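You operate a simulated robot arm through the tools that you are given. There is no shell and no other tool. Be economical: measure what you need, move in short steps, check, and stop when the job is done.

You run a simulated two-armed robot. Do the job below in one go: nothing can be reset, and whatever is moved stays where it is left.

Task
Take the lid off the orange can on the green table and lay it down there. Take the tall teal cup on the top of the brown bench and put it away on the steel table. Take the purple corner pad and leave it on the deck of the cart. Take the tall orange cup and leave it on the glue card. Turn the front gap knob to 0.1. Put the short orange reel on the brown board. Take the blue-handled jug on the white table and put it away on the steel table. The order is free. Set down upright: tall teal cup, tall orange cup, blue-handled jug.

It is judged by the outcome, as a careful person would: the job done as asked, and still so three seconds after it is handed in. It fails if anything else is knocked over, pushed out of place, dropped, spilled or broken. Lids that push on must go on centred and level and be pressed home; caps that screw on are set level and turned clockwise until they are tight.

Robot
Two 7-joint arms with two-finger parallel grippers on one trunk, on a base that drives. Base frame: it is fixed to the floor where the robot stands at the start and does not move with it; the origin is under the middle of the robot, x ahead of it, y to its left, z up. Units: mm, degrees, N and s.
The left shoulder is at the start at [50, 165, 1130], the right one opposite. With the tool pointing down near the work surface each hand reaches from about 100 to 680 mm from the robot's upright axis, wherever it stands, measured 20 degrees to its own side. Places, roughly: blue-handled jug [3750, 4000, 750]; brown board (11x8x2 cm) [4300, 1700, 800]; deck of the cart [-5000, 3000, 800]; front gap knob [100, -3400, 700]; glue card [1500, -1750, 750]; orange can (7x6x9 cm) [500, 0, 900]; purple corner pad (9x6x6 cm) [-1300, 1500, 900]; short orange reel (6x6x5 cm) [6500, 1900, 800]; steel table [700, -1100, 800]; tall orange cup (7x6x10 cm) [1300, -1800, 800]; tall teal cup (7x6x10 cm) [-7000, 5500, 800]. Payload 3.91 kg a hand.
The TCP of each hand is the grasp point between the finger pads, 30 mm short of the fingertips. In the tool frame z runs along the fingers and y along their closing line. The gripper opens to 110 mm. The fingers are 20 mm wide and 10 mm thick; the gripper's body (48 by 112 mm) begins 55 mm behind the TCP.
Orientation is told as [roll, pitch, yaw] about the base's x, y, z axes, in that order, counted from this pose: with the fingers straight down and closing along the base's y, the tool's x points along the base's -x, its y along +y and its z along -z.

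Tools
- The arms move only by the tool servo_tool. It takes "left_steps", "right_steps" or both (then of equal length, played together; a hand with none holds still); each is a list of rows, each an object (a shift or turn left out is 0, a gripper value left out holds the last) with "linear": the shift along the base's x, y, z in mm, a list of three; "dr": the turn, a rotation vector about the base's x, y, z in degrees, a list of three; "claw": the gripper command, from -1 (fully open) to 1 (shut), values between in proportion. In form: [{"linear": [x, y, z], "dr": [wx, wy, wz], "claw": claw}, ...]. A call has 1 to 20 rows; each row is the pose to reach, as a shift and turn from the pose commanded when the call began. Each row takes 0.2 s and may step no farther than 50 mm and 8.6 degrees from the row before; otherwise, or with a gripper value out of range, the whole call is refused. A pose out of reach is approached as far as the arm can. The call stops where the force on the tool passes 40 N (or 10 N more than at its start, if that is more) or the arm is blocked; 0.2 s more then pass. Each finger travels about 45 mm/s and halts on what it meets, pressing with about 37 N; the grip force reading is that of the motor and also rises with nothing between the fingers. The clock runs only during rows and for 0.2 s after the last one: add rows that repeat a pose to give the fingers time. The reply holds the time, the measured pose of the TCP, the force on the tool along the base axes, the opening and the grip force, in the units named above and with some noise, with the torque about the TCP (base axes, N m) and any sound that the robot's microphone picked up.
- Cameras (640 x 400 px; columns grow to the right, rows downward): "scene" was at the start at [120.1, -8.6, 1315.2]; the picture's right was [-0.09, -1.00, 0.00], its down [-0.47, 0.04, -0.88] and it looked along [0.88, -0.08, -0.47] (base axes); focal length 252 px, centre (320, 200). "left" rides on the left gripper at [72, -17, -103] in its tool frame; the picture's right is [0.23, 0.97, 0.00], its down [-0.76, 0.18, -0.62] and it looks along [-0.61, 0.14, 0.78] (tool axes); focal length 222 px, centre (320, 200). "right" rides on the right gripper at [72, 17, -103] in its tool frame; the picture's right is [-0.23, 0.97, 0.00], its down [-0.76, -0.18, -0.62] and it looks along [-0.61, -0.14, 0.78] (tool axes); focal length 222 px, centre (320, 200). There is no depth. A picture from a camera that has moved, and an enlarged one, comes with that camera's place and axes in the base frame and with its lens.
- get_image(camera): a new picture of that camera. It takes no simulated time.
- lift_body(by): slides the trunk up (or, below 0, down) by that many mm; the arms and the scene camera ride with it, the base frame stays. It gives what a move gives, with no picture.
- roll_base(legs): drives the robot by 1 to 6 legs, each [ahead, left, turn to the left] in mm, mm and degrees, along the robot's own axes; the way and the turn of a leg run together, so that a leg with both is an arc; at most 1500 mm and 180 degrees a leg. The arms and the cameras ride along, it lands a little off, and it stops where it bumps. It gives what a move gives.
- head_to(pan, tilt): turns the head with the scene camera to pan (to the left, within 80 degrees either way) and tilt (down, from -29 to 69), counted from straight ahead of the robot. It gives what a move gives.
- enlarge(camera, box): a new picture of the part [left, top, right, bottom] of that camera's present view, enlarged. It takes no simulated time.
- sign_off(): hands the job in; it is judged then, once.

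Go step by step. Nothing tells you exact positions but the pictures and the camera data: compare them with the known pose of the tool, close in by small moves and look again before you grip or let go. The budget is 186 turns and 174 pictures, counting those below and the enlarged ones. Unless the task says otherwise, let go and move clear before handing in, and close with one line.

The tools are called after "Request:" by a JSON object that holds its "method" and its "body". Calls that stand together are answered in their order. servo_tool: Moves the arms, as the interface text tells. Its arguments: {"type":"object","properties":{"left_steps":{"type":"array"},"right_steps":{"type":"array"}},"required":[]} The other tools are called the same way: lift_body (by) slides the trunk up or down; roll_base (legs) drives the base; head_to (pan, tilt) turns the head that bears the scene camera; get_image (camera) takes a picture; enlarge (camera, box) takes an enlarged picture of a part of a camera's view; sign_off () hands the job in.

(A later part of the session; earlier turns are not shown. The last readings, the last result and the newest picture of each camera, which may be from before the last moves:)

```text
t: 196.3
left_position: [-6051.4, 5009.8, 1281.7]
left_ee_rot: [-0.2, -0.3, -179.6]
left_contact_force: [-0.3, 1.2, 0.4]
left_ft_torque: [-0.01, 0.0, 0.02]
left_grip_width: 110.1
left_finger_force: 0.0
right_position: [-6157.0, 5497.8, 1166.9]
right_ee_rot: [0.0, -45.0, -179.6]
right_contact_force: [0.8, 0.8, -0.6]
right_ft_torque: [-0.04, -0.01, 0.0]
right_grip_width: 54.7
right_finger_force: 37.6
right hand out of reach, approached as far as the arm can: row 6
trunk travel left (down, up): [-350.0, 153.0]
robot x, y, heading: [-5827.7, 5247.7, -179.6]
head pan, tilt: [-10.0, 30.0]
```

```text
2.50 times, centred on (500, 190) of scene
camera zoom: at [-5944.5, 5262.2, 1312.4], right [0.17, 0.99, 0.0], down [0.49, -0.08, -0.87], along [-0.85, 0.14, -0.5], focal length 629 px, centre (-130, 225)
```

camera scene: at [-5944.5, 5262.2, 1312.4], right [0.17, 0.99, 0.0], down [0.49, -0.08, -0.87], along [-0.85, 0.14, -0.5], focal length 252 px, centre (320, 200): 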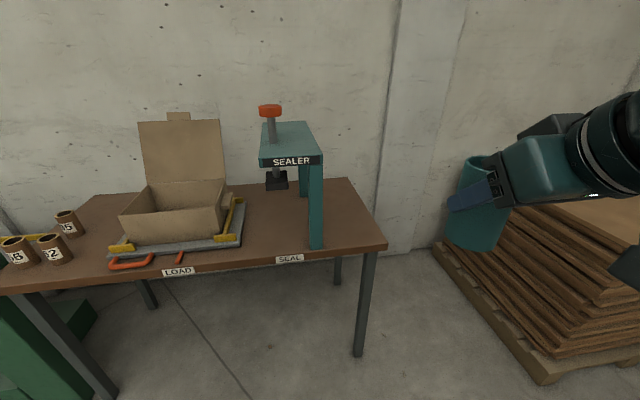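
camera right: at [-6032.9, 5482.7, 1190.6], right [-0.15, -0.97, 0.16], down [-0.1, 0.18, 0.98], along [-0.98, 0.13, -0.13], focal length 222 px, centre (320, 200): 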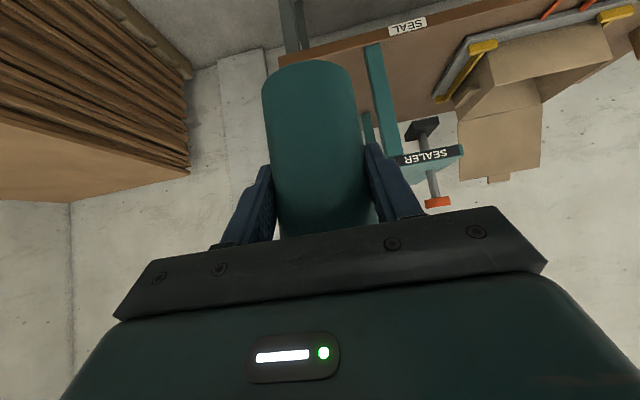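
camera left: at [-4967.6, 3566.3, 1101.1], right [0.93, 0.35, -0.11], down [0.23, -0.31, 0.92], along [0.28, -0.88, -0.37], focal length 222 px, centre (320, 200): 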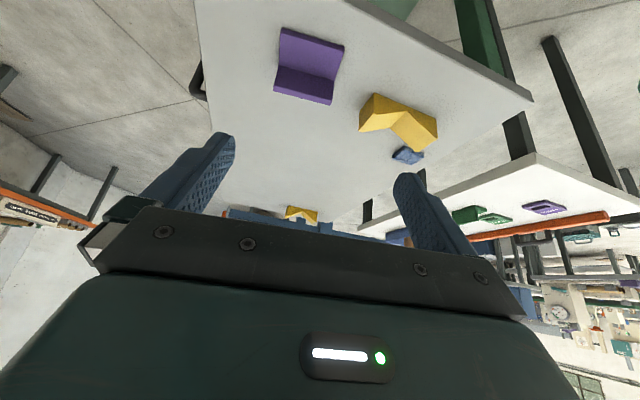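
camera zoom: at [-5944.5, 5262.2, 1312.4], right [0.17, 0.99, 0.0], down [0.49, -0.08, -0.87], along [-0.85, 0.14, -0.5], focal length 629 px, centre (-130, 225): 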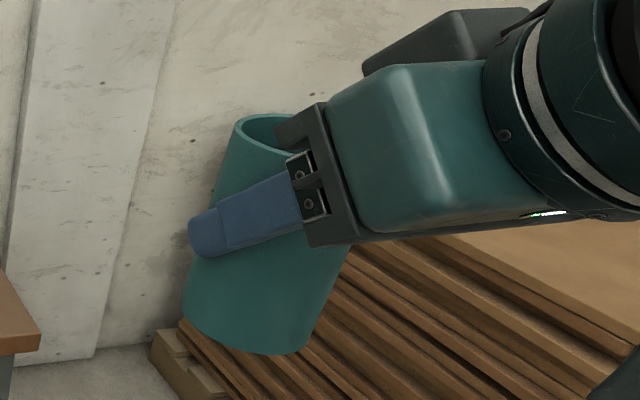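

The cup's position in the hand is unchanged, so the wall may be yielding under the squeeze. I'll hold still briefly and watch the width.

Request:
{"method": "servo_tool", "body": {"right_steps": [{}, {}, {}, {}]}}

Request:
{"method": "enlarge", "body": {"camera": "right", "box": [200, 40, 440, 250]}}

```text
t: 197.3
left_position: [-6050.8, 5009.8, 1282.0]
left_ee_rot: [-0.1, -0.2, -179.7]
left_contact_force: [0.4, 0.0, -0.9]
left_ft_torque: [0.0, -0.03, 0.01]
left_grip_width: 110.1
left_finger_force: 0.0
right_position: [-6157.4, 5498.4, 1168.3]
right_ee_rot: [0.0, -45.0, -179.6]
right_contact_force: [-1.0, -1.0, -0.3]
right_ft_torque: [0.03, 0.01, 0.02]
right_grip_width: 55.2
right_finger_force: 36.7
trunk travel left (down, up): [-350.0, 153.0]
robot x, y, heading: [-5827.3, 5246.5, -179.7]
head pan, tilt: [-10.0, 30.0]
```

```text
1.90 times, centred on (320, 145) of right
camera zoom: at [-6033.6, 5482.9, 1190.7], right [-0.15, -0.97, 0.16], down [-0.1, 0.18, 0.98], along [-0.98, 0.13, -0.13], focal length 423 px, centre (320, 305)
```

zoom: 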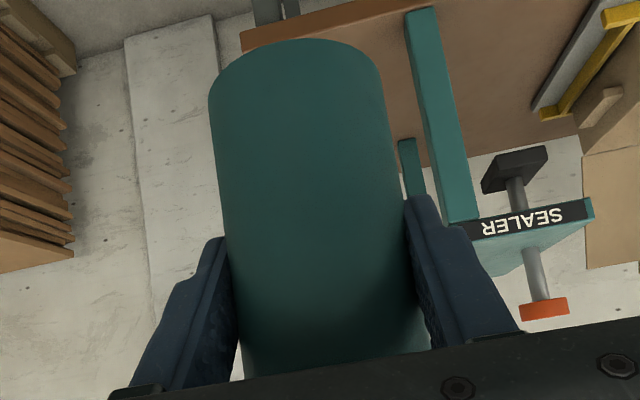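

The width has steadied at 55 mm. I'll cap the squeeze position, then turn around and drive back east, collecting the jug with the free left hand on the way.

Request:
{"method": "servo_tool", "body": {"right_steps": [{"claw": 0.06}, {}]}}

Request:
{"method": "roll_base", "body": {"legs": [[0, 0, 180], [1450, 0, 0], [1450, 0, 0], [1450, 0, 0], [900, 0, 0]]}}

Request:
{"method": "head_to", "body": {"pan": -20, "tilt": 10}}

Request:
{"method": "get_image", "body": {"camera": "scene"}}

```text
t: 197.9
left_position: [-6050.9, 5009.7, 1281.5]
left_ee_rot: [-0.1, -0.1, -179.6]
left_contact_force: [-0.7, -0.4, -0.2]
left_ft_torque: [-0.02, 0.01, -0.03]
left_grip_width: 110.0
left_finger_force: 0.1
right_position: [-6157.6, 5499.3, 1168.8]
right_ee_rot: [0.0, -44.9, -179.5]
right_contact_force: [-1.0, -0.1, -1.4]
right_ft_torque: [0.04, -0.02, 0.04]
right_grip_width: 54.9
right_finger_force: 36.7
trunk travel left (down, up): [-350.0, 153.0]
robot x, y, heading: [-5827.7, 5249.8, -179.6]
head pan, tilt: [-10.0, 30.0]
```

```text
t: 230.4
left_position: [-360.3, 5512.2, 1282.2]
left_ee_rot: [-0.1, -0.2, 0.4]
left_contact_force: [-0.4, -0.6, 0.0]
left_ft_torque: [0.0, -0.02, 0.02]
left_grip_width: 110.1
left_finger_force: 0.0
right_position: [-253.2, 5024.4, 1169.6]
right_ee_rot: [0.1, -44.9, 0.5]
right_contact_force: [-0.5, 0.3, 0.0]
right_ft_torque: [0.01, 0.03, 0.0]
right_grip_width: 54.8
right_finger_force: 36.9
trunk travel left (down, up): [-350.0, 153.0]
robot x, y, heading: [-584.8, 5274.3, 0.4]
head pan, tilt: [-10.0, 30.0]
```

```text
t: 231.2
left_position: [-361.1, 5513.3, 1282.1]
left_ee_rot: [-0.1, -0.4, 0.5]
left_contact_force: [-0.2, -0.5, 0.4]
left_ft_torque: [0.0, 0.01, -0.02]
left_grip_width: 110.3
left_finger_force: 0.2
right_position: [-253.4, 5024.0, 1168.4]
right_ee_rot: [0.0, -44.9, 0.5]
right_contact_force: [0.4, 0.4, -0.2]
right_ft_torque: [-0.02, 0.01, 0.0]
right_grip_width: 54.9
right_finger_force: 36.7
trunk travel left (down, up): [-350.0, 153.0]
robot x, y, heading: [-584.7, 5274.0, 0.5]
head pan, tilt: [-20.0, 10.0]
```

```text
84 pictures are left
camera scene: at [-468.2, 5243.6, 1344.6], right [-0.33, -0.94, 0.0], down [-0.16, 0.06, -0.98], along [0.93, -0.33, -0.17], focal length 252 px, centre (320, 200)
```

scene: 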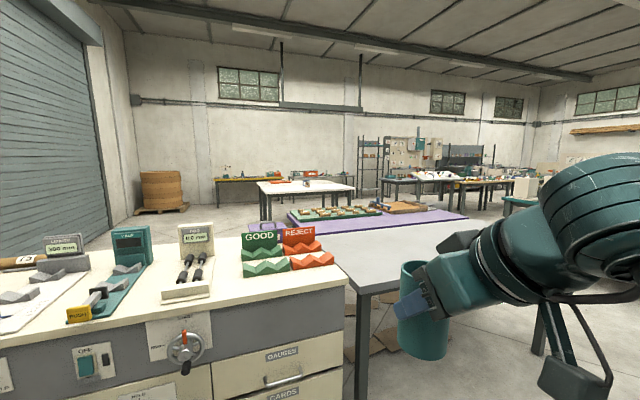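

The cabinet and gray table block straight east, so I'll go south along the aisle I came by, then east between the gray tables and the green bench toward the white table.

Request:
{"method": "roll_base", "body": {"legs": [[200, 0, 0], [0, 0, -90], [1400, 0, 0], [1350, 0, 0]]}}

Request:
{"method": "head_to", "body": {"pan": 75, "tilt": 12}}

Request:
{"method": "get_image", "body": {"camera": "scene"}}

```text
t: 249.5
left_position: [-73.1, 2317.9, 1281.3]
left_ee_rot: [-0.1, -0.2, -88.0]
left_contact_force: [0.9, -0.8, 0.3]
left_ft_torque: [0.03, 0.0, 0.0]
left_grip_width: 109.8
left_finger_force: 0.0
right_position: [-558.3, 2197.6, 1167.7]
right_ee_rot: [-0.1, -44.9, -87.9]
right_contact_force: [0.2, 0.3, -0.7]
right_ft_torque: [0.01, -0.02, -0.02]
right_grip_width: 54.8
right_finger_force: 36.9
trunk travel left (down, up): [-350.0, 153.0]
robot x, y, heading: [-320.0, 2531.0, -88.1]
head pan, tilt: [-20.0, 10.0]
```

```text
t: 251.2
left_position: [-73.1, 2318.0, 1281.2]
left_ee_rot: [-0.1, -0.3, -87.9]
left_contact_force: [1.0, 0.4, 0.3]
left_ft_torque: [-0.01, 0.03, 0.01]
left_grip_width: 110.0
left_finger_force: 0.1
right_position: [-558.8, 2198.4, 1169.1]
right_ee_rot: [0.0, -44.9, -88.1]
right_contact_force: [0.6, 0.3, -0.1]
right_ft_torque: [-0.02, 0.01, 0.02]
right_grip_width: 55.2
right_finger_force: 37.0
trunk travel left (down, up): [-350.0, 153.0]
robot x, y, heading: [-314.3, 2538.1, -88.2]
head pan, tilt: [75.0, 12.0]
```

```text
83 pictures are left
camera scene: at [-224.7, 2485.5, 1341.4], right [-0.23, -0.97, 0.0], down [-0.2, 0.05, -0.98], along [0.95, -0.22, -0.21], focal length 252 px, centre (320, 200)
```

scene: 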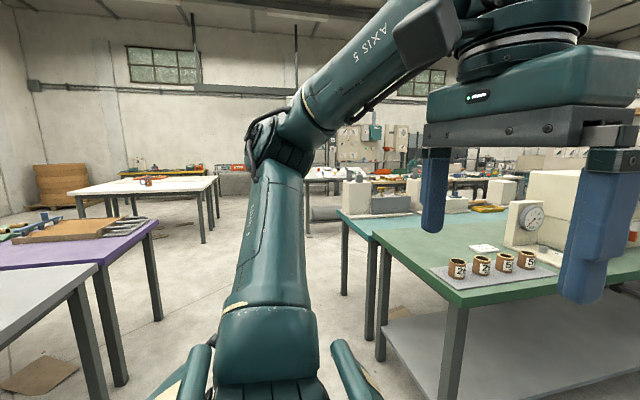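

The aisle between the purple table and the green bench (y 1820–3300) is clear, leading to the white table. Driving east along it.

Request:
{"method": "roll_base", "body": {"legs": [[0, 0, 88], [1450, 0, 0], [1000, 0, 0]]}}

Request:
{"method": "head_to", "body": {"pan": 35, "tilt": 12}}

Request:
{"method": "get_image", "body": {"camera": "scene"}}

Request:
{"method": "head_to", "body": {"pan": -10, "tilt": 12}}

Request:
{"method": "get_image", "body": {"camera": "scene"}}

```text
t: 267.0
left_position: [2373.9, 2735.0, 1281.2]
left_ee_rot: [-0.1, -0.2, -0.7]
left_contact_force: [0.6, -0.4, 0.0]
left_ft_torque: [-0.04, 0.03, -0.01]
left_grip_width: 110.0
left_finger_force: 0.0
right_position: [2470.3, 2244.0, 1168.2]
right_ee_rot: [0.0, -44.9, -0.7]
right_contact_force: [0.5, 0.5, -1.0]
right_ft_torque: [0.04, 0.06, 0.0]
right_grip_width: 54.7
right_finger_force: 36.4
trunk travel left (down, up): [-350.0, 153.0]
robot x, y, heading: [2143.4, 2501.3, -0.9]
head pan, tilt: [75.0, 12.0]
```

```text
t: 268.0
left_position: [2372.6, 2734.7, 1281.9]
left_ee_rot: [-0.1, -0.3, -0.6]
left_contact_force: [0.3, -0.2, -0.6]
left_ft_torque: [0.02, -0.01, 0.0]
left_grip_width: 110.0
left_finger_force: 0.1
right_position: [2470.7, 2243.9, 1168.4]
right_ee_rot: [0.0, -44.8, -0.8]
right_contact_force: [0.1, -0.8, -0.6]
right_ft_torque: [-0.02, -0.03, 0.01]
right_grip_width: 54.9
right_finger_force: 36.8
trunk travel left (down, up): [-350.0, 153.0]
robot x, y, heading: [2143.9, 2502.4, -0.7]
head pan, tilt: [35.0, 12.0]
```

```text
82 pictures are left
camera scene: at [2250.6, 2553.4, 1341.4], right [0.56, -0.83, 0.0], down [-0.17, -0.12, -0.98], along [0.81, 0.55, -0.21], focal length 252 px, centre (320, 200)
```

scene: 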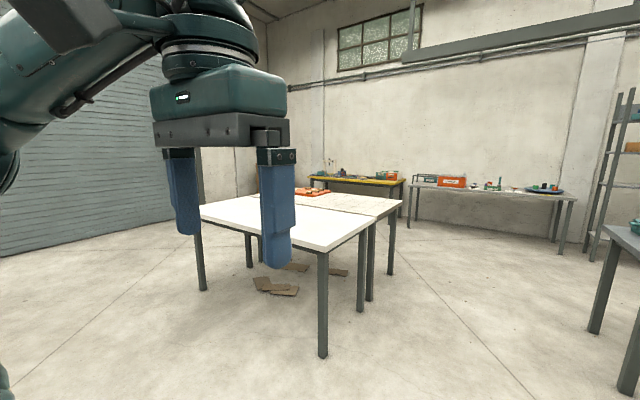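

```text
t: 269.2
left_position: [2372.9, 2735.2, 1281.0]
left_ee_rot: [0.0, -0.3, -0.8]
left_contact_force: [0.3, -0.2, -0.4]
left_ft_torque: [-0.02, -0.01, 0.02]
left_grip_width: 110.0
left_finger_force: 0.0
right_position: [2470.4, 2244.8, 1168.9]
right_ee_rot: [0.0, -44.9, -0.7]
right_contact_force: [0.7, 0.5, -1.1]
right_ft_torque: [0.0, 0.0, 0.01]
right_grip_width: 54.8
right_finger_force: 36.6
trunk travel left (down, up): [-350.0, 153.0]
robot x, y, heading: [2142.3, 2501.3, -0.7]
head pan, tilt: [-10.0, 12.0]
```

```text
81 pictures are left
camera scene: at [2265.2, 2483.6, 1341.4], right [-0.19, -0.98, 0.0], down [-0.2, 0.04, -0.98], along [0.96, -0.18, -0.21], focal length 252 px, centre (320, 200)
```

scene: 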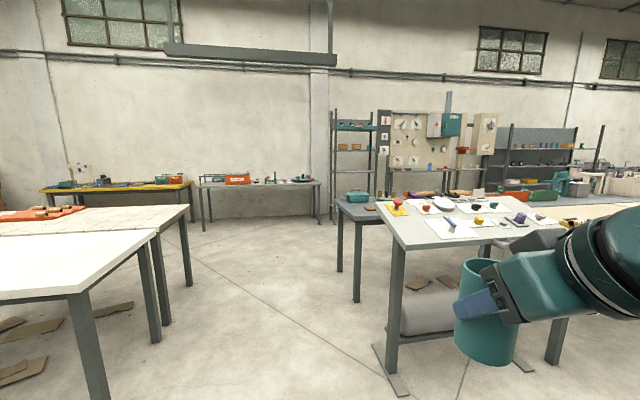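

The left hand hides the jug on the white table (west edge x≈3350). I'll drive round to the table's west side and look.

Request:
{"method": "roll_base", "body": {"legs": [[450, 0, 0.7], [0, 1300, 0]]}}

Request:
{"method": "head_to", "body": {"pan": 0, "tilt": 22}}

Request:
{"method": "get_image", "body": {"camera": "scene"}}

```text
t: 283.2
left_position: [2824.5, 4040.6, 1281.1]
left_ee_rot: [-0.1, -0.3, 0.0]
left_contact_force: [0.4, 0.3, 0.3]
left_ft_torque: [-0.02, 0.0, 0.03]
left_grip_width: 110.0
left_finger_force: 0.0
right_position: [2928.6, 3550.9, 1168.9]
right_ee_rot: [0.0, -45.0, -0.1]
right_contact_force: [0.2, -0.1, -0.7]
right_ft_torque: [0.02, -0.01, -0.01]
right_grip_width: 54.6
right_finger_force: 36.9
trunk travel left (down, up): [-350.0, 153.0]
robot x, y, heading: [2598.9, 3804.4, 0.1]
head pan, tilt: [-10.0, 12.0]
```

```text
t: 283.9
left_position: [2824.8, 4040.7, 1281.3]
left_ee_rot: [-0.1, -0.3, 0.0]
left_contact_force: [0.4, -0.4, -1.0]
left_ft_torque: [0.01, 0.0, -0.01]
left_grip_width: 110.1
left_finger_force: 0.0
right_position: [2929.0, 3551.8, 1167.9]
right_ee_rot: [0.0, -44.8, 0.0]
right_contact_force: [-0.2, 0.2, -0.6]
right_ft_torque: [0.0, 0.0, 0.02]
right_grip_width: 54.8
right_finger_force: 36.9
trunk travel left (down, up): [-350.0, 153.0]
robot x, y, heading: [2597.3, 3806.6, 0.1]
head pan, tilt: [0.0, 22.0]
```

```text
80 pictures are left
camera scene: at [2720.2, 3804.4, 1325.2], right [0.0, -1.0, 0.0], down [-0.37, 0.0, -0.93], along [0.93, 0.0, -0.37], focal length 252 px, centre (320, 200)
```

scene: 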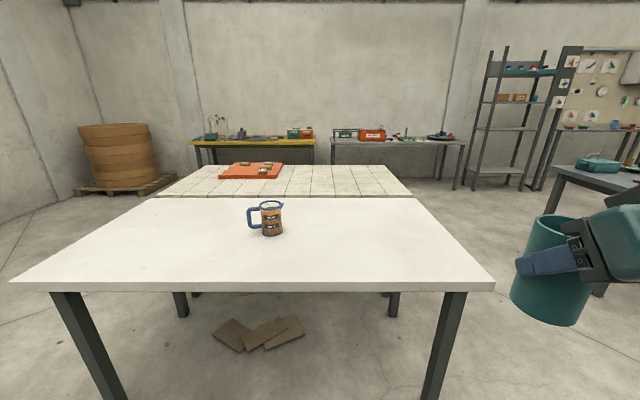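

The blue-handled jug stands near the middle of the white table. Enlarging it.

Request:
{"method": "enlarge", "body": {"camera": "scene", "box": [220, 180, 320, 250]}}

```text
5.71 times, centred on (270, 215) of scene
camera zoom: at [2720.2, 3804.4, 1325.2], right [0.0, -1.0, 0.0], down [-0.37, 0.0, -0.93], along [0.93, 0.0, -0.37], focal length 1438 px, centre (606, 114)
```

zoom: 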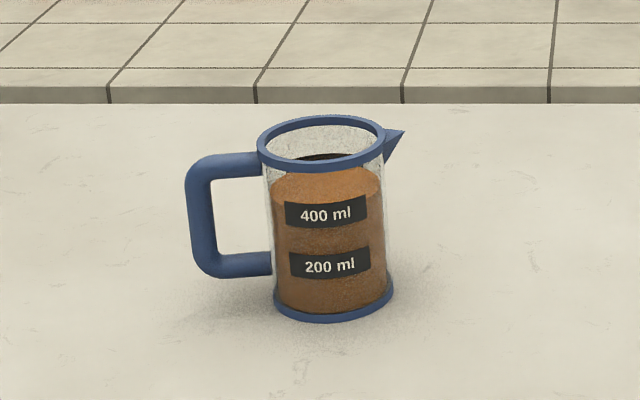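

The jug (≈400 ml of contents, handle left, spout right) must stay level. Its body looks a bit under 100 mm wide, so I'll grip it from above, front to back, with the left hand. Driving closer first.

Request:
{"method": "roll_base", "body": {"legs": [[430, 0, 0]]}}

Request:
{"method": "servo_tool", "body": {"left_steps": [{"dr": [0, 0, -8.5]}, {"dr": [0, 0, -17]}, {"dr": [0, 0, -25.5]}, {"dr": [0, 0, -34]}, {"dr": [0, 0, -42.5]}, {"dr": [0, 0, -51]}, {"dr": [0, 0, -59.5]}, {"dr": [0, 0, -68]}, {"dr": [0, 0, -76.5]}, {"dr": [0, 0, -84]}, {"dr": [0, 0, -90]}]}}

Request:
{"method": "head_to", "body": {"pan": 15, "tilt": 35}}

Request:
{"method": "get_image", "body": {"camera": "scene"}}

Request:
{"method": "get_image", "body": {"camera": "left"}}

```text
t: 286.5
left_position: [3250.1, 4041.6, 1282.1]
left_ee_rot: [-0.1, -0.3, 0.1]
left_contact_force: [-0.6, -0.5, -0.2]
left_ft_torque: [-0.01, -0.02, 0.0]
left_grip_width: 109.8
left_finger_force: 0.1
right_position: [3353.1, 3552.3, 1169.4]
right_ee_rot: [-0.1, -45.0, 0.0]
right_contact_force: [0.3, -0.4, 0.2]
right_ft_torque: [-0.01, 0.02, 0.02]
right_grip_width: 54.7
right_finger_force: 36.8
trunk travel left (down, up): [-350.0, 153.0]
robot x, y, heading: [3023.9, 3806.2, -0.0]
head pan, tilt: [0.0, 22.0]
```

```text
t: 288.9
left_position: [3209.4, 3984.0, 1244.2]
left_ee_rot: [-0.1, -0.3, -89.8]
left_contact_force: [-0.1, -0.7, -0.4]
left_ft_torque: [-0.01, -0.01, -0.02]
left_grip_width: 109.9
left_finger_force: 0.1
left hand out of reach, approached as far as the arm can: row 7, 8, 9, 10, 11
right_position: [3353.1, 3552.3, 1169.0]
right_ee_rot: [0.1, -44.8, 0.0]
right_contact_force: [0.8, -0.1, -0.1]
right_ft_torque: [-0.03, -0.01, -0.02]
right_grip_width: 54.7
right_finger_force: 37.1
trunk travel left (down, up): [-350.0, 153.0]
robot x, y, heading: [3024.6, 3807.9, 0.3]
head pan, tilt: [0.0, 22.0]
```

```text
t: 289.7
left_position: [3209.5, 3983.4, 1243.2]
left_ee_rot: [-0.2, -0.4, -89.8]
left_contact_force: [0.5, 0.7, -0.2]
left_ft_torque: [0.02, 0.03, -0.04]
left_grip_width: 110.1
left_finger_force: 0.1
right_position: [3353.1, 3553.5, 1168.6]
right_ee_rot: [0.0, -44.9, 0.2]
right_contact_force: [-0.3, 0.6, -0.4]
right_ft_torque: [0.0, 0.02, 0.01]
right_grip_width: 55.0
right_finger_force: 37.0
trunk travel left (down, up): [-350.0, 153.0]
robot x, y, heading: [3022.9, 3805.7, -0.2]
head pan, tilt: [15.0, 35.0]
```

```text
78 pictures are left
camera scene: at [3137.2, 3827.6, 1304.6], right [0.26, -0.97, 0.0], down [-0.55, -0.15, -0.82], along [0.79, 0.21, -0.57], focal length 252 px, centre (320, 200)
```

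scene: 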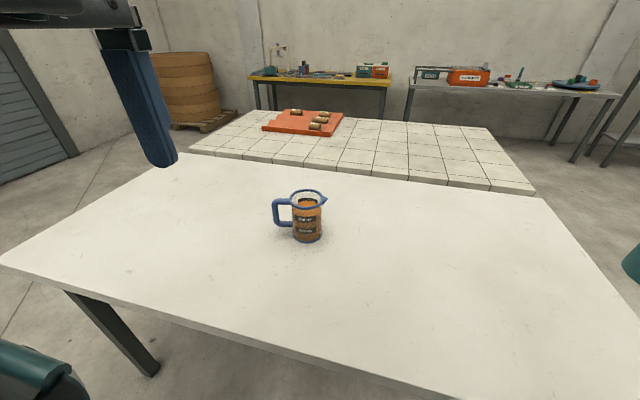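

```text
77 pictures are left
camera left: at [3193.9, 4056.1, 1346.2], right [0.97, 0.23, 0.0], down [0.18, -0.76, 0.63], along [0.14, -0.61, -0.78], focal length 222 px, centre (320, 200)
```

left: 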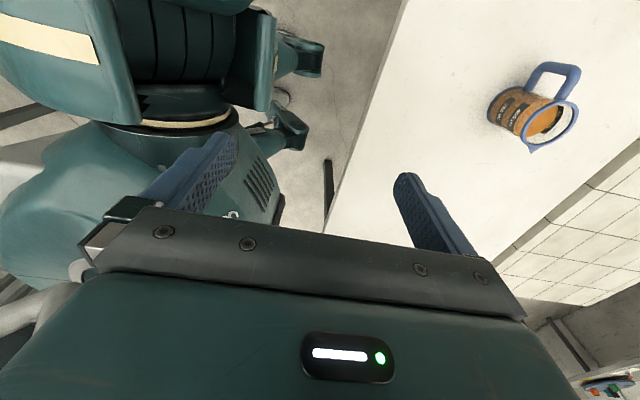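

Jug axis is about [3695, 4014], rim z≈900, table z≈748. Moving the base 55 mm closer and bringing the left hand above the jug.

Request:
{"method": "roll_base", "body": {"legs": [[55, 0, 0]]}}

Request:
{"method": "servo_tool", "body": {"left_steps": [{"linear": [40, 3, -8]}, {"linear": [80, 6, -16]}, {"linear": [120, 9, -24]}, {"linear": [160, 12, -32]}, {"linear": [200, 15, -40]}, {"linear": [240, 18, -50]}, {"linear": [280, 21, -60]}, {"linear": [320, 24, -75]}, {"linear": [360, 27, -90]}, {"linear": [400, 29, -110]}, {"linear": [430, 30, -140]}, {"linear": [430, 30, -140]}]}}

Request:
{"method": "get_image", "body": {"camera": "left"}}

Request:
{"method": "get_image", "body": {"camera": "scene"}}

```text
t: 290.6
left_position: [3265.6, 3983.5, 1242.6]
left_ee_rot: [-0.2, -0.3, -90.0]
left_contact_force: [0.7, -0.1, -0.9]
left_ft_torque: [-0.04, 0.03, 0.0]
left_grip_width: 110.2
left_finger_force: 0.1
right_position: [3409.0, 3552.9, 1167.4]
right_ee_rot: [0.0, -45.0, 0.2]
right_contact_force: [0.3, -0.3, -0.6]
right_ft_torque: [-0.02, 0.0, -0.03]
right_grip_width: 54.6
right_finger_force: 37.4
trunk travel left (down, up): [-350.0, 153.0]
robot x, y, heading: [3077.6, 3805.2, 0.1]
head pan, tilt: [15.0, 35.0]
```

```text
t: 293.2
left_position: [3391.9, 3894.7, 1110.2]
left_ee_rot: [0.0, -0.3, -89.8]
left_contact_force: [0.1, 0.7, 0.0]
left_ft_torque: [0.01, -0.02, -0.01]
left_grip_width: 110.2
left_finger_force: 0.0
left hand out of reach, approached as far as the arm can: row 1, 2, 3, 4, 5, 6, 7, 8, 9, 10, 11, 12
right_position: [3406.6, 3551.8, 1170.4]
right_ee_rot: [0.1, -44.9, 0.1]
right_contact_force: [-0.4, -0.8, -0.1]
right_ft_torque: [-0.02, -0.02, 0.02]
right_grip_width: 54.9
right_finger_force: 36.7
trunk travel left (down, up): [-350.0, 153.0]
robot x, y, heading: [3079.4, 3805.9, 0.2]
head pan, tilt: [15.0, 35.0]
```

```text
76 pictures are left
camera left: at [3375.5, 3968.1, 1212.6], right [0.97, 0.23, 0.0], down [0.18, -0.76, 0.63], along [0.14, -0.61, -0.78], focal length 222 px, centre (320, 200)
```

left: 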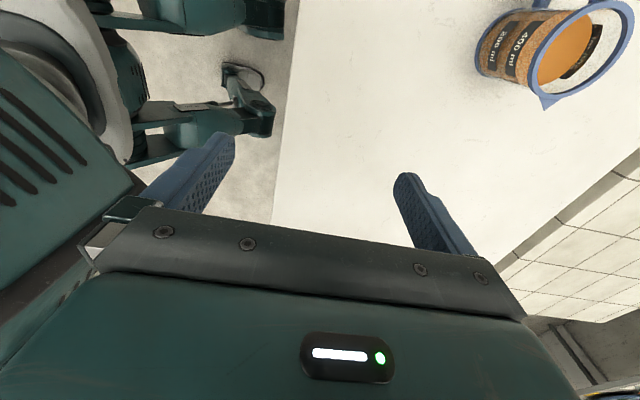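

```text
75 pictures are left
camera scene: at [3192.1, 3827.8, 1304.6], right [0.26, -0.97, 0.0], down [-0.55, -0.15, -0.82], along [0.79, 0.21, -0.57], focal length 252 px, centre (320, 200)
```

scene: 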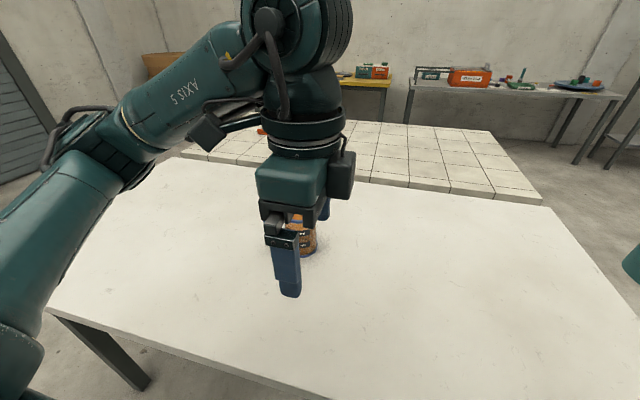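

Yaw -90 strains the wrist. I'll rotate the hand the other way to +90 and try again.

Request:
{"method": "servo_tool", "body": {"left_steps": [{"linear": [0, 15, 15], "dr": [0, 0, 8.5]}, {"linear": [0, 30, 30], "dr": [0, 0, 17]}, {"linear": [0, 45, 45], "dr": [0, 0, 25.5]}, {"linear": [0, 60, 60], "dr": [0, 0, 34]}, {"linear": [0, 75, 75], "dr": [0, 0, 42.5]}, {"linear": [0, 90, 90], "dr": [0, 0, 51]}, {"linear": [0, 105, 90], "dr": [0, 0, 59.5]}, {"linear": [0, 120, 90], "dr": [0, 0, 68]}, {"linear": [0, 130, 90], "dr": [0, 0, 76.5]}, {"linear": [0, 130, 90], "dr": [0, 0, 85]}, {"linear": [0, 130, 90], "dr": [0, 0, 93]}, {"linear": [0, 130, 90], "dr": [0, 0, 101]}, {"linear": [0, 130, 90], "dr": [0, 0, 109]}, {"linear": [0, 130, 90], "dr": [0, 0, 117]}, {"linear": [0, 130, 90], "dr": [0, 0, 125]}, {"linear": [0, 130, 90], "dr": [0, 0, 133]}]}}

Request:
{"method": "servo_tool", "body": {"left_steps": [{"linear": [20, 0, 0], "dr": [0, 0, 8]}, {"linear": [40, 0, 0], "dr": [0, 0, 16]}, {"linear": [60, 0, 0], "dr": [0, 0, 24]}, {"linear": [80, 0, 0], "dr": [0, 0, 32]}, {"linear": [100, 0, 0], "dr": [0, 0, 40]}, {"linear": [120, 0, 0], "dr": [0, 0, 47]}]}}

```text
t: 296.6
left_position: [3396.5, 4025.1, 1205.1]
left_ee_rot: [0.0, -0.4, 43.3]
left_contact_force: [-0.1, -0.4, -0.1]
left_ft_torque: [-0.04, -0.01, -0.01]
left_grip_width: 109.9
left_finger_force: 0.0
right_position: [3407.7, 3551.6, 1167.8]
right_ee_rot: [0.1, -44.8, 0.2]
right_contact_force: [-1.0, -0.8, 0.1]
right_ft_torque: [0.0, 0.02, -0.02]
right_grip_width: 54.6
right_finger_force: 37.0
trunk travel left (down, up): [-350.0, 153.0]
robot x, y, heading: [3073.3, 3806.6, 0.1]
head pan, tilt: [15.0, 35.0]
```

```text
t: 298.0
left_position: [3517.6, 4025.4, 1204.5]
left_ee_rot: [-0.1, -0.3, 90.3]
left_contact_force: [0.2, -0.7, -0.1]
left_ft_torque: [-0.02, -0.05, 0.0]
left_grip_width: 110.0
left_finger_force: 0.0
right_position: [3408.6, 3551.7, 1168.5]
right_ee_rot: [0.1, -45.0, 0.0]
right_contact_force: [-0.2, 0.1, -0.9]
right_ft_torque: [0.02, 0.06, -0.01]
right_grip_width: 54.9
right_finger_force: 36.9
trunk travel left (down, up): [-350.0, 153.0]
robot x, y, heading: [3076.8, 3804.6, 0.2]
head pan, tilt: [15.0, 35.0]
```

Yaw +90 works with full reach. Moving above the jug.

Request:
{"method": "servo_tool", "body": {"left_steps": [{"linear": [40, -2, -10]}, {"linear": [80, -5, -20]}, {"linear": [120, -8, -40]}, {"linear": [160, -11, -65]}, {"linear": [177, -11, -100]}, {"linear": [177, -11, -140]}, {"linear": [177, -11, -140]}]}}

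Request:
{"method": "get_image", "body": {"camera": "left"}}

Request:
{"method": "enlarge", "body": {"camera": "scene", "box": [220, 110, 420, 260]}}

```text
t: 299.6
left_position: [3693.9, 4014.3, 1065.0]
left_ee_rot: [-0.1, -0.3, 90.2]
left_contact_force: [0.4, -0.3, -0.2]
left_ft_torque: [-0.01, -0.05, 0.03]
left_grip_width: 110.0
left_finger_force: 0.0
right_position: [3406.8, 3552.6, 1169.3]
right_ee_rot: [0.1, -44.9, 0.1]
right_contact_force: [0.3, -0.5, -0.9]
right_ft_torque: [-0.01, 0.01, -0.03]
right_grip_width: 54.6
right_finger_force: 37.0
trunk travel left (down, up): [-350.0, 153.0]
robot x, y, heading: [3078.4, 3802.9, 0.2]
head pan, tilt: [15.0, 35.0]
```

```text
74 pictures are left
camera left: at [3711.5, 3941.3, 1167.7], right [-0.97, -0.23, 0.0], down [-0.18, 0.76, 0.63], along [-0.14, 0.61, -0.78], focal length 222 px, centre (320, 200)
```

left: 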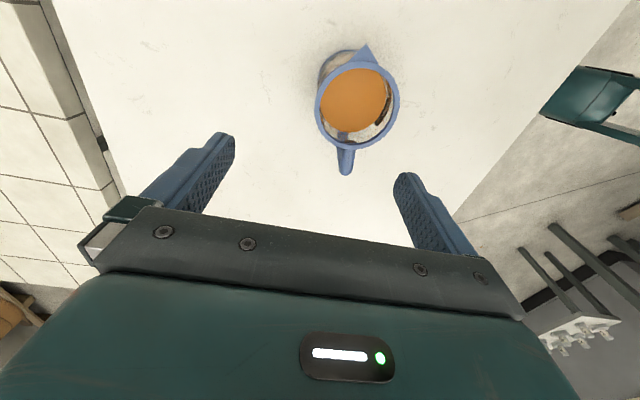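

```text
2.67 times, centred on (320, 185) of scene
camera zoom: at [3192.0, 3827.6, 1304.6], right [0.26, -0.97, 0.0], down [-0.55, -0.15, -0.82], along [0.79, 0.21, -0.57], focal length 671 px, centre (320, 240)
```

zoom: 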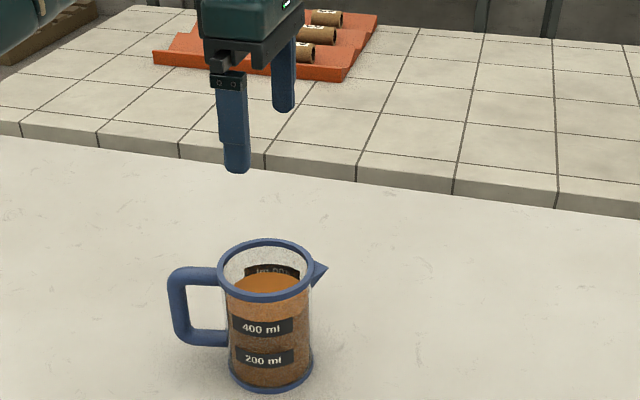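

A closer sighting puts the jug axis near [3656, 4002] with the rim at z≈918. Correcting and looking again.

Request:
{"method": "servo_tool", "body": {"left_steps": [{"linear": [-20, -6, -15]}, {"linear": [-38, -12, -30]}, {"linear": [-38, -12, -30]}]}}

Request:
{"method": "get_image", "body": {"camera": "left"}}

Request:
{"method": "enlarge", "body": {"camera": "scene", "box": [220, 130, 380, 260]}}

```text
t: 300.4
left_position: [3654.8, 4003.3, 1034.5]
left_ee_rot: [0.0, -0.2, 90.1]
left_contact_force: [0.0, 0.5, 0.3]
left_ft_torque: [0.0, -0.02, -0.02]
left_grip_width: 110.1
left_finger_force: 0.0
right_position: [3407.3, 3551.9, 1168.9]
right_ee_rot: [0.1, -44.9, 0.1]
right_contact_force: [-0.5, -0.3, -0.8]
right_ft_torque: [0.04, 0.0, 0.02]
right_grip_width: 54.8
right_finger_force: 36.9
trunk travel left (down, up): [-350.0, 153.0]
robot x, y, heading: [3076.9, 3806.6, 0.2]
head pan, tilt: [15.0, 35.0]
```

```text
72 pictures are left
camera left: at [3673.1, 3929.2, 1137.6], right [-0.97, -0.23, 0.0], down [-0.18, 0.76, 0.63], along [-0.14, 0.61, -0.78], focal length 222 px, centre (320, 200)
```

left: 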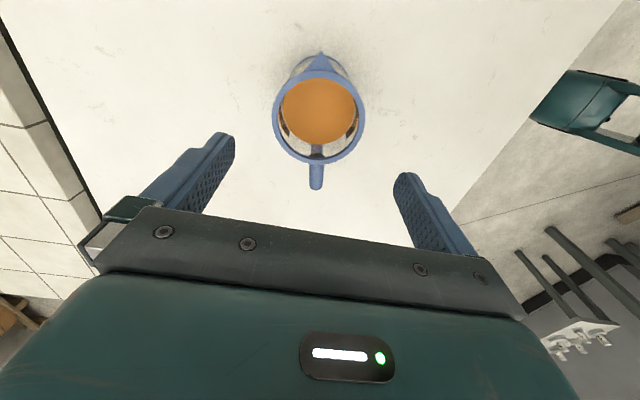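

```text
3.08 times, centred on (300, 195) of scene
camera zoom: at [3192.2, 3827.7, 1304.6], right [0.26, -0.97, 0.0], down [-0.55, -0.15, -0.82], along [0.79, 0.21, -0.57], focal length 774 px, centre (382, 215)
```

zoom: 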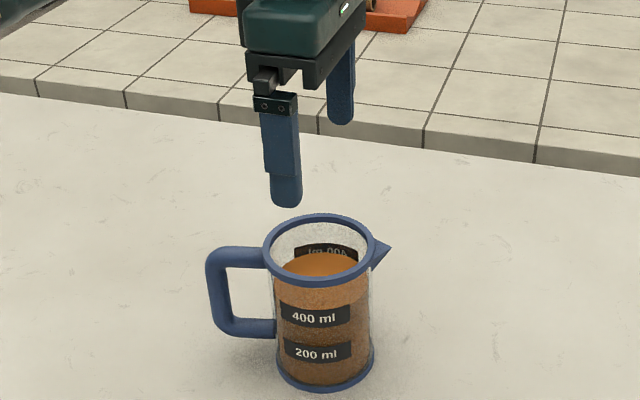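

Rim about 89 mm wide, centred near [3658, 4001], z≈922. Lowering until the fingertips are just above the rim.

Request:
{"method": "servo_tool", "body": {"left_steps": [{"linear": [3, -1, -30]}, {"linear": [3, -1, -55]}, {"linear": [3, -1, -70]}, {"linear": [3, -1, -70]}]}}

Request:
{"method": "get_image", "body": {"camera": "left"}}

Request:
{"method": "enlarge", "body": {"camera": "scene", "box": [240, 150, 360, 250]}}

```text
t: 301.4
left_position: [3659.0, 4000.7, 965.8]
left_ee_rot: [0.0, -0.3, 90.1]
left_contact_force: [-0.2, -0.3, -0.3]
left_ft_torque: [-0.02, 0.01, 0.02]
left_grip_width: 109.8
left_finger_force: 0.0
right_position: [3407.9, 3552.3, 1168.6]
right_ee_rot: [0.0, -45.0, 0.2]
right_contact_force: [-0.1, -0.6, -0.8]
right_ft_torque: [-0.04, 0.02, -0.04]
right_grip_width: 54.7
right_finger_force: 37.3
trunk travel left (down, up): [-350.0, 153.0]
robot x, y, heading: [3075.9, 3803.5, 0.3]
head pan, tilt: [15.0, 35.0]
```

```text
70 pictures are left
camera left: at [3677.0, 3928.4, 1067.7], right [-0.97, -0.23, 0.0], down [-0.18, 0.76, 0.63], along [-0.14, 0.61, -0.78], focal length 222 px, centre (320, 200)
```

left: 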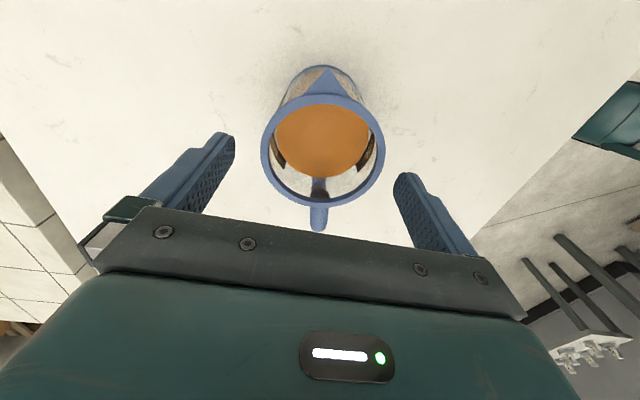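

```text
4.00 times, centred on (300, 200) of scene
camera zoom: at [3192.1, 3827.7, 1304.6], right [0.26, -0.97, 0.0], down [-0.55, -0.15, -0.82], along [0.79, 0.21, -0.57], focal length 1007 px, centre (400, 200)
```

zoom: 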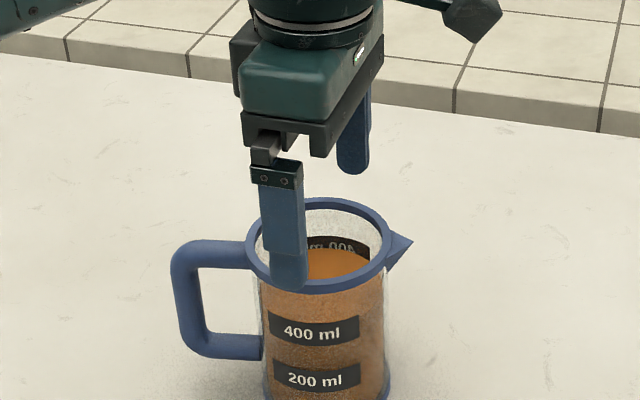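

Centred with about 10 mm margin each side. Descending around the jug.

Request:
{"method": "servo_tool", "body": {"left_steps": [{"linear": [0, -1, -12]}, {"linear": [0, -1, -24]}, {"linear": [0, -1, -36]}, {"linear": [0, -1, -48]}, {"linear": [0, -1, -60]}, {"linear": [0, -1, -72]}, {"linear": [0, -1, -82]}, {"linear": [0, -1, -88]}, {"linear": [0, -1, -88]}]}}

Request:
{"method": "get_image", "body": {"camera": "left"}}

Request:
{"method": "enlarge", "body": {"camera": "scene", "box": [240, 150, 360, 250]}}

```text
t: 303.4
left_position: [3659.8, 4000.5, 876.4]
left_ee_rot: [0.0, -0.2, 90.1]
left_contact_force: [1.1, -0.3, 0.2]
left_ft_torque: [-0.02, 0.03, -0.03]
left_grip_width: 110.1
left_finger_force: 0.0
right_position: [3407.3, 3552.4, 1168.8]
right_ee_rot: [0.0, -44.9, 0.1]
right_contact_force: [0.4, -0.2, 0.6]
right_ft_torque: [0.04, -0.02, -0.02]
right_grip_width: 54.7
right_finger_force: 37.1
trunk travel left (down, up): [-350.0, 153.0]
robot x, y, heading: [3077.0, 3799.8, 0.1]
head pan, tilt: [15.0, 35.0]
```

```text
68 pictures are left
camera left: at [3677.1, 3927.0, 980.0], right [-0.97, -0.23, 0.0], down [-0.18, 0.76, 0.63], along [-0.14, 0.61, -0.78], focal length 222 px, centre (320, 200)
```

left: 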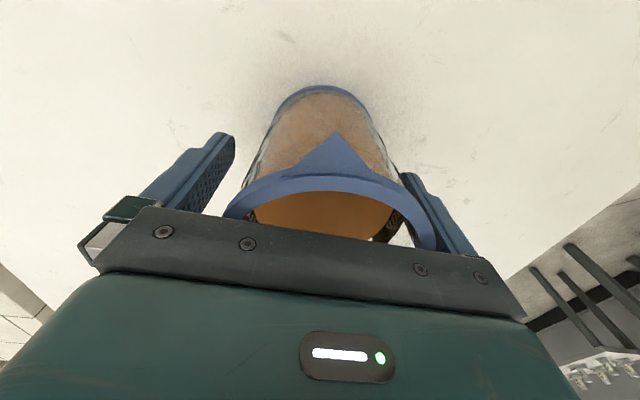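

```text
4.00 times, centred on (300, 200) of scene
camera zoom: at [3192.2, 3827.7, 1304.6], right [0.26, -0.97, 0.0], down [-0.55, -0.15, -0.82], along [0.79, 0.21, -0.57], focal length 1007 px, centre (400, 200)
```

zoom: 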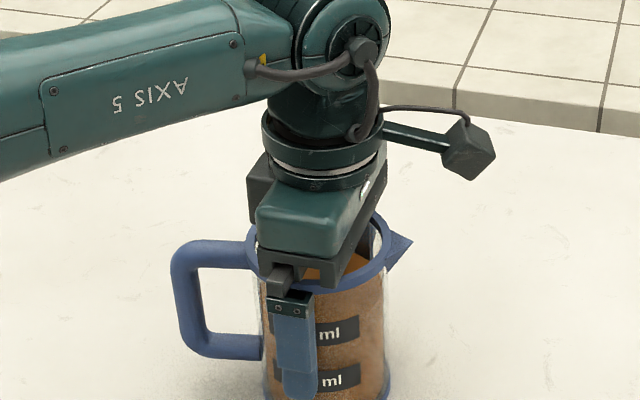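

Straddling it with no contact. Nudging 5 mm toward the front finger's side and closing.

Request:
{"method": "servo_tool", "body": {"left_steps": [{"linear": [-2, 0, 0]}, {"linear": [-4, 0, 0]}, {"linear": [-4, 0, 0], "claw": 0.5}, {"linear": [-4, 0, 0], "claw": 1}, {"linear": [-4, 0, 0]}, {"linear": [-4, 0, 0]}, {"linear": [-4, 0, 0]}]}}

Request:
{"method": "get_image", "body": {"camera": "left"}}

```text
t: 305.0
left_position: [3654.6, 4000.0, 877.8]
left_ee_rot: [-0.2, -0.3, 90.2]
left_contact_force: [1.7, -0.5, 0.5]
left_ft_torque: [0.04, -0.02, -0.06]
left_grip_width: 83.5
left_finger_force: 37.2
right_position: [3408.1, 3551.8, 1168.6]
right_ee_rot: [0.0, -44.9, 0.1]
right_contact_force: [0.0, 0.3, -0.4]
right_ft_torque: [-0.05, 0.0, 0.02]
right_grip_width: 54.5
right_finger_force: 37.2
trunk travel left (down, up): [-350.0, 153.0]
robot x, y, heading: [3078.0, 3804.4, -0.1]
head pan, tilt: [15.0, 35.0]
```

```text
66 pictures are left
camera left: at [3673.1, 3927.0, 980.4], right [-0.97, -0.23, 0.0], down [-0.18, 0.76, 0.63], along [-0.14, 0.61, -0.78], focal length 222 px, centre (320, 200)
```

left: 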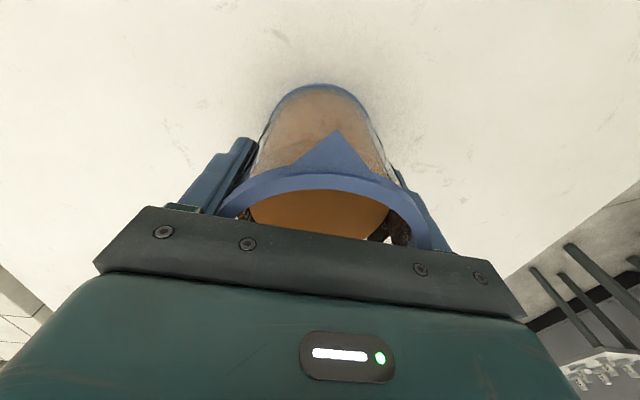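

Gripped at 83.5 mm below the rim ring. Lifting slowly.

Request:
{"method": "servo_tool", "body": {"left_steps": [{"linear": [0, 0, 3]}, {"linear": [0, 0, 8]}, {"linear": [0, 0, 16]}, {"linear": [0, 0, 26]}, {"linear": [0, 0, 40]}, {"linear": [0, 0, 56]}, {"linear": [0, 0, 74]}, {"linear": [0, 0, 94]}, {"linear": [0, 0, 114]}, {"linear": [0, 0, 130]}, {"linear": [0, 0, 140]}]}}

Request:
{"method": "get_image", "body": {"camera": "scene"}}

```text
t: 307.4
left_position: [3655.1, 4000.4, 1018.1]
left_ee_rot: [0.0, -0.3, 90.1]
left_contact_force: [0.8, 0.1, -5.2]
left_ft_torque: [-0.14, 0.0, 0.01]
left_grip_width: 83.7
left_finger_force: 36.6
right_position: [3407.9, 3552.9, 1168.1]
right_ee_rot: [0.0, -44.9, 0.2]
right_contact_force: [0.8, -0.6, -0.8]
right_ft_torque: [-0.02, -0.03, -0.02]
right_grip_width: 55.0
right_finger_force: 37.1
trunk travel left (down, up): [-350.0, 153.0]
robot x, y, heading: [3078.5, 3803.9, -0.1]
head pan, tilt: [15.0, 35.0]
```

```text
65 pictures are left
camera scene: at [3192.6, 3827.9, 1304.5], right [0.26, -0.97, 0.0], down [-0.55, -0.15, -0.82], along [0.79, 0.21, -0.57], focal length 252 px, centre (320, 200)
```

scene: 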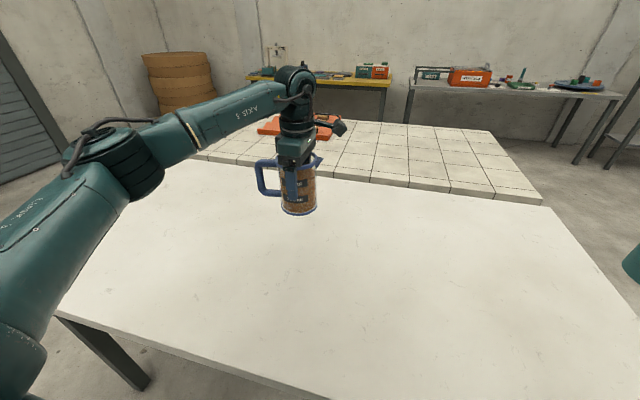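

The jug hangs level. Bringing it in closer and higher for the drive.

Request:
{"method": "servo_tool", "body": {"left_steps": [{"linear": [-5, 0, 15]}, {"linear": [-15, 0, 30]}, {"linear": [-30, 0, 45]}, {"linear": [-50, 0, 60]}, {"linear": [-70, 0, 75]}, {"linear": [-90, 0, 90]}, {"linear": [-108, 0, 100]}, {"linear": [-120, 0, 108]}, {"linear": [-128, 0, 112]}, {"linear": [-130, 0, 112]}]}}

Request:
{"method": "roll_base", "body": {"legs": [[-480, 0, 0], [0, -1250, 0]]}}

Request:
{"method": "head_to", "body": {"pan": -60, "tilt": 15}}

Request:
{"method": "get_image", "body": {"camera": "scene"}}

```text
t: 309.6
left_position: [3525.4, 4000.2, 1129.8]
left_ee_rot: [0.0, -0.3, 90.2]
left_contact_force: [0.3, 0.0, -5.2]
left_ft_torque: [-0.13, -0.03, -0.04]
left_grip_width: 83.4
left_finger_force: 37.6
right_position: [3409.2, 3551.6, 1168.1]
right_ee_rot: [0.0, -44.9, 0.1]
right_contact_force: [-0.6, 0.2, -0.9]
right_ft_torque: [0.02, 0.0, 0.01]
right_grip_width: 54.7
right_finger_force: 36.1
trunk travel left (down, up): [-350.0, 153.0]
robot x, y, heading: [3079.3, 3805.7, 0.0]
head pan, tilt: [15.0, 35.0]
```

```text
t: 323.3
left_position: [3047.5, 2744.4, 1129.8]
left_ee_rot: [-0.1, -0.3, 90.0]
left_contact_force: [-0.4, -0.5, -6.2]
left_ft_torque: [-0.15, -0.05, -0.01]
left_grip_width: 83.2
left_finger_force: 36.5
right_position: [2929.4, 2296.6, 1167.8]
right_ee_rot: [0.1, -45.0, 0.0]
right_contact_force: [0.6, 0.0, -0.1]
right_ft_torque: [0.05, 0.02, -0.01]
right_grip_width: 54.9
right_finger_force: 36.9
trunk travel left (down, up): [-350.0, 153.0]
robot x, y, heading: [2600.1, 2548.9, -0.3]
head pan, tilt: [15.0, 35.0]
```

```text
t: 324.8
left_position: [3047.3, 2743.5, 1128.6]
left_ee_rot: [0.1, -0.3, 89.9]
left_contact_force: [0.2, 0.2, -5.7]
left_ft_torque: [-0.17, -0.04, 0.01]
left_grip_width: 83.1
left_finger_force: 36.7
right_position: [2929.6, 2296.2, 1168.5]
right_ee_rot: [0.0, -45.0, 0.0]
right_contact_force: [-0.1, 0.7, -0.9]
right_ft_torque: [-0.01, -0.01, 0.02]
right_grip_width: 55.1
right_finger_force: 37.3
trunk travel left (down, up): [-350.0, 153.0]
robot x, y, heading: [2598.7, 2549.0, -0.2]
head pan, tilt: [-60.0, 15.0]
```

```text
64 pictures are left
camera scene: at [2676.5, 2468.8, 1336.5], right [-0.87, -0.5, 0.0], down [-0.13, 0.22, -0.97], along [0.48, -0.84, -0.26], focal length 252 px, centre (320, 200)
```

scene: 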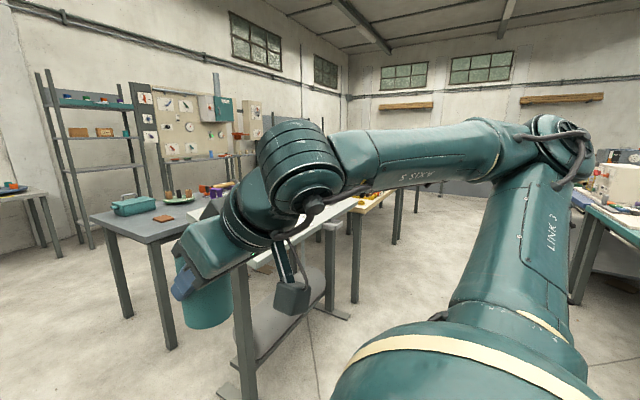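

Both held items are stable. I'll back west along the aisle, then sidestep south along the bench fronts to the steel table by my starting place.

Request:
{"method": "roll_base", "body": {"legs": [[-1480, 0, 0], [-1480, 0, 0.2], [0, -1300, 0], [0, -1300, 0]]}}

Request:
{"method": "head_to", "body": {"pan": -50, "tilt": 25}}

Request:
{"method": "get_image", "body": {"camera": "scene"}}

```text
t: 361.4
left_position: [98.3, 129.0, 1129.4]
left_ee_rot: [0.0, -0.3, 90.2]
left_contact_force: [0.0, 0.1, -5.6]
left_ft_torque: [-0.15, -0.02, -0.03]
left_grip_width: 82.3
left_finger_force: 37.2
right_position: [-19.9, -320.8, 1169.0]
right_ee_rot: [0.0, -44.8, 0.1]
right_contact_force: [-0.5, -0.1, -0.7]
right_ft_torque: [0.01, 0.0, 0.03]
right_grip_width: 54.7
right_finger_force: 37.3
trunk travel left (down, up): [-350.0, 153.0]
robot x, y, heading: [-348.4, -66.7, -0.0]
head pan, tilt: [-60.0, 15.0]
```

```text
t: 362.1
left_position: [97.8, 126.6, 1129.0]
left_ee_rot: [0.1, -0.4, 90.1]
left_contact_force: [0.2, 0.1, -5.8]
left_ft_torque: [-0.12, -0.01, 0.04]
left_grip_width: 82.5
left_finger_force: 36.6
right_position: [-17.9, -319.6, 1168.8]
right_ee_rot: [0.0, -45.0, 0.0]
right_contact_force: [0.4, -0.1, 0.0]
right_ft_torque: [0.0, 0.0, 0.0]
right_grip_width: 54.9
right_finger_force: 36.4
trunk travel left (down, up): [-350.0, 153.0]
robot x, y, heading: [-351.1, -68.8, 0.2]
head pan, tilt: [-50.0, 25.0]
```

```text
63 pictures are left
camera scene: at [-260.0, -138.1, 1320.3], right [-0.77, -0.64, 0.0], down [-0.27, 0.32, -0.91], along [0.58, -0.69, -0.42], focal length 252 px, centre (320, 200)
```

scene: 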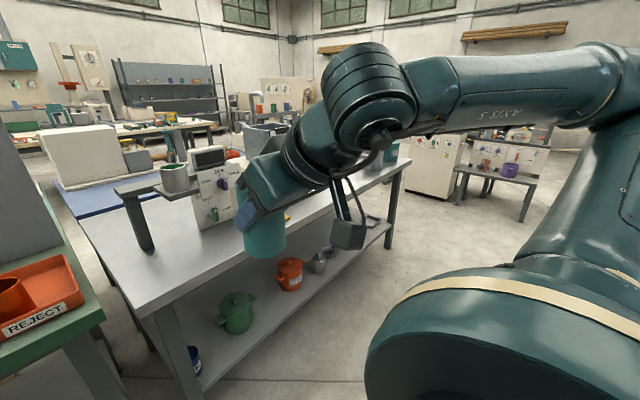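

The steel table lies to the right. Sidestepping another 800 mm south for a view of its top.

Request:
{"method": "roll_base", "body": {"legs": [[0, -800, 0]]}}

Request:
{"method": "head_to", "body": {"pan": 0, "tilt": 28}}

Request:
{"method": "get_image", "body": {"camera": "scene"}}

```text
t: 369.5
left_position: [98.8, -667.5, 1128.6]
left_ee_rot: [-0.1, -0.2, 90.2]
left_contact_force: [0.3, -0.3, -6.0]
left_ft_torque: [-0.18, -0.07, 0.03]
left_grip_width: 82.1
left_finger_force: 36.6
right_position: [-17.6, -1115.4, 1167.8]
right_ee_rot: [0.0, -44.9, 0.1]
right_contact_force: [-0.2, -0.1, -0.3]
right_ft_torque: [0.0, 0.03, 0.02]
right_grip_width: 54.8
right_finger_force: 37.0
trunk travel left (down, up): [-350.0, 153.0]
robot x, y, heading: [-345.8, -865.2, 0.2]
head pan, tilt: [-50.0, 25.0]
```

```text
t: 370.7
left_position: [99.6, -667.5, 1128.5]
left_ee_rot: [0.0, -0.3, 90.2]
left_contact_force: [0.2, -0.6, -5.1]
left_ft_torque: [-0.18, 0.0, -0.01]
left_grip_width: 82.0
left_finger_force: 36.8
right_position: [-17.0, -1115.2, 1169.2]
right_ee_rot: [0.0, -44.8, 0.2]
right_contact_force: [-0.1, -0.9, -0.7]
right_ft_torque: [-0.03, -0.02, -0.01]
right_grip_width: 54.7
right_finger_force: 36.8
trunk travel left (down, up): [-350.0, 153.0]
robot x, y, heading: [-343.7, -864.4, 0.2]
head pan, tilt: [0.0, 28.0]
```

```text
62 pictures are left
camera scene: at [-226.8, -863.4, 1315.5], right [0.0, -1.0, 0.0], down [-0.47, 0.0, -0.88], along [0.88, 0.0, -0.47], focal length 252 px, centre (320, 200)
```

scene: 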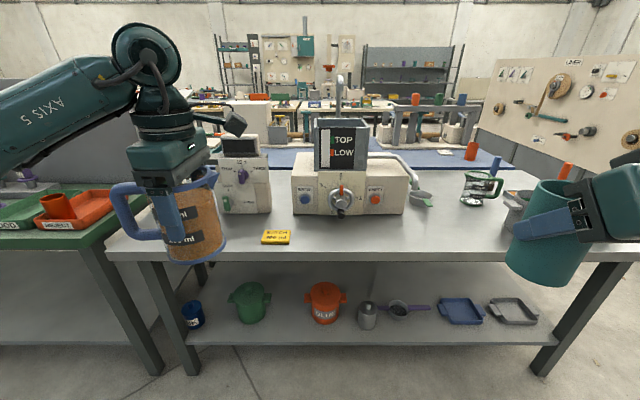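

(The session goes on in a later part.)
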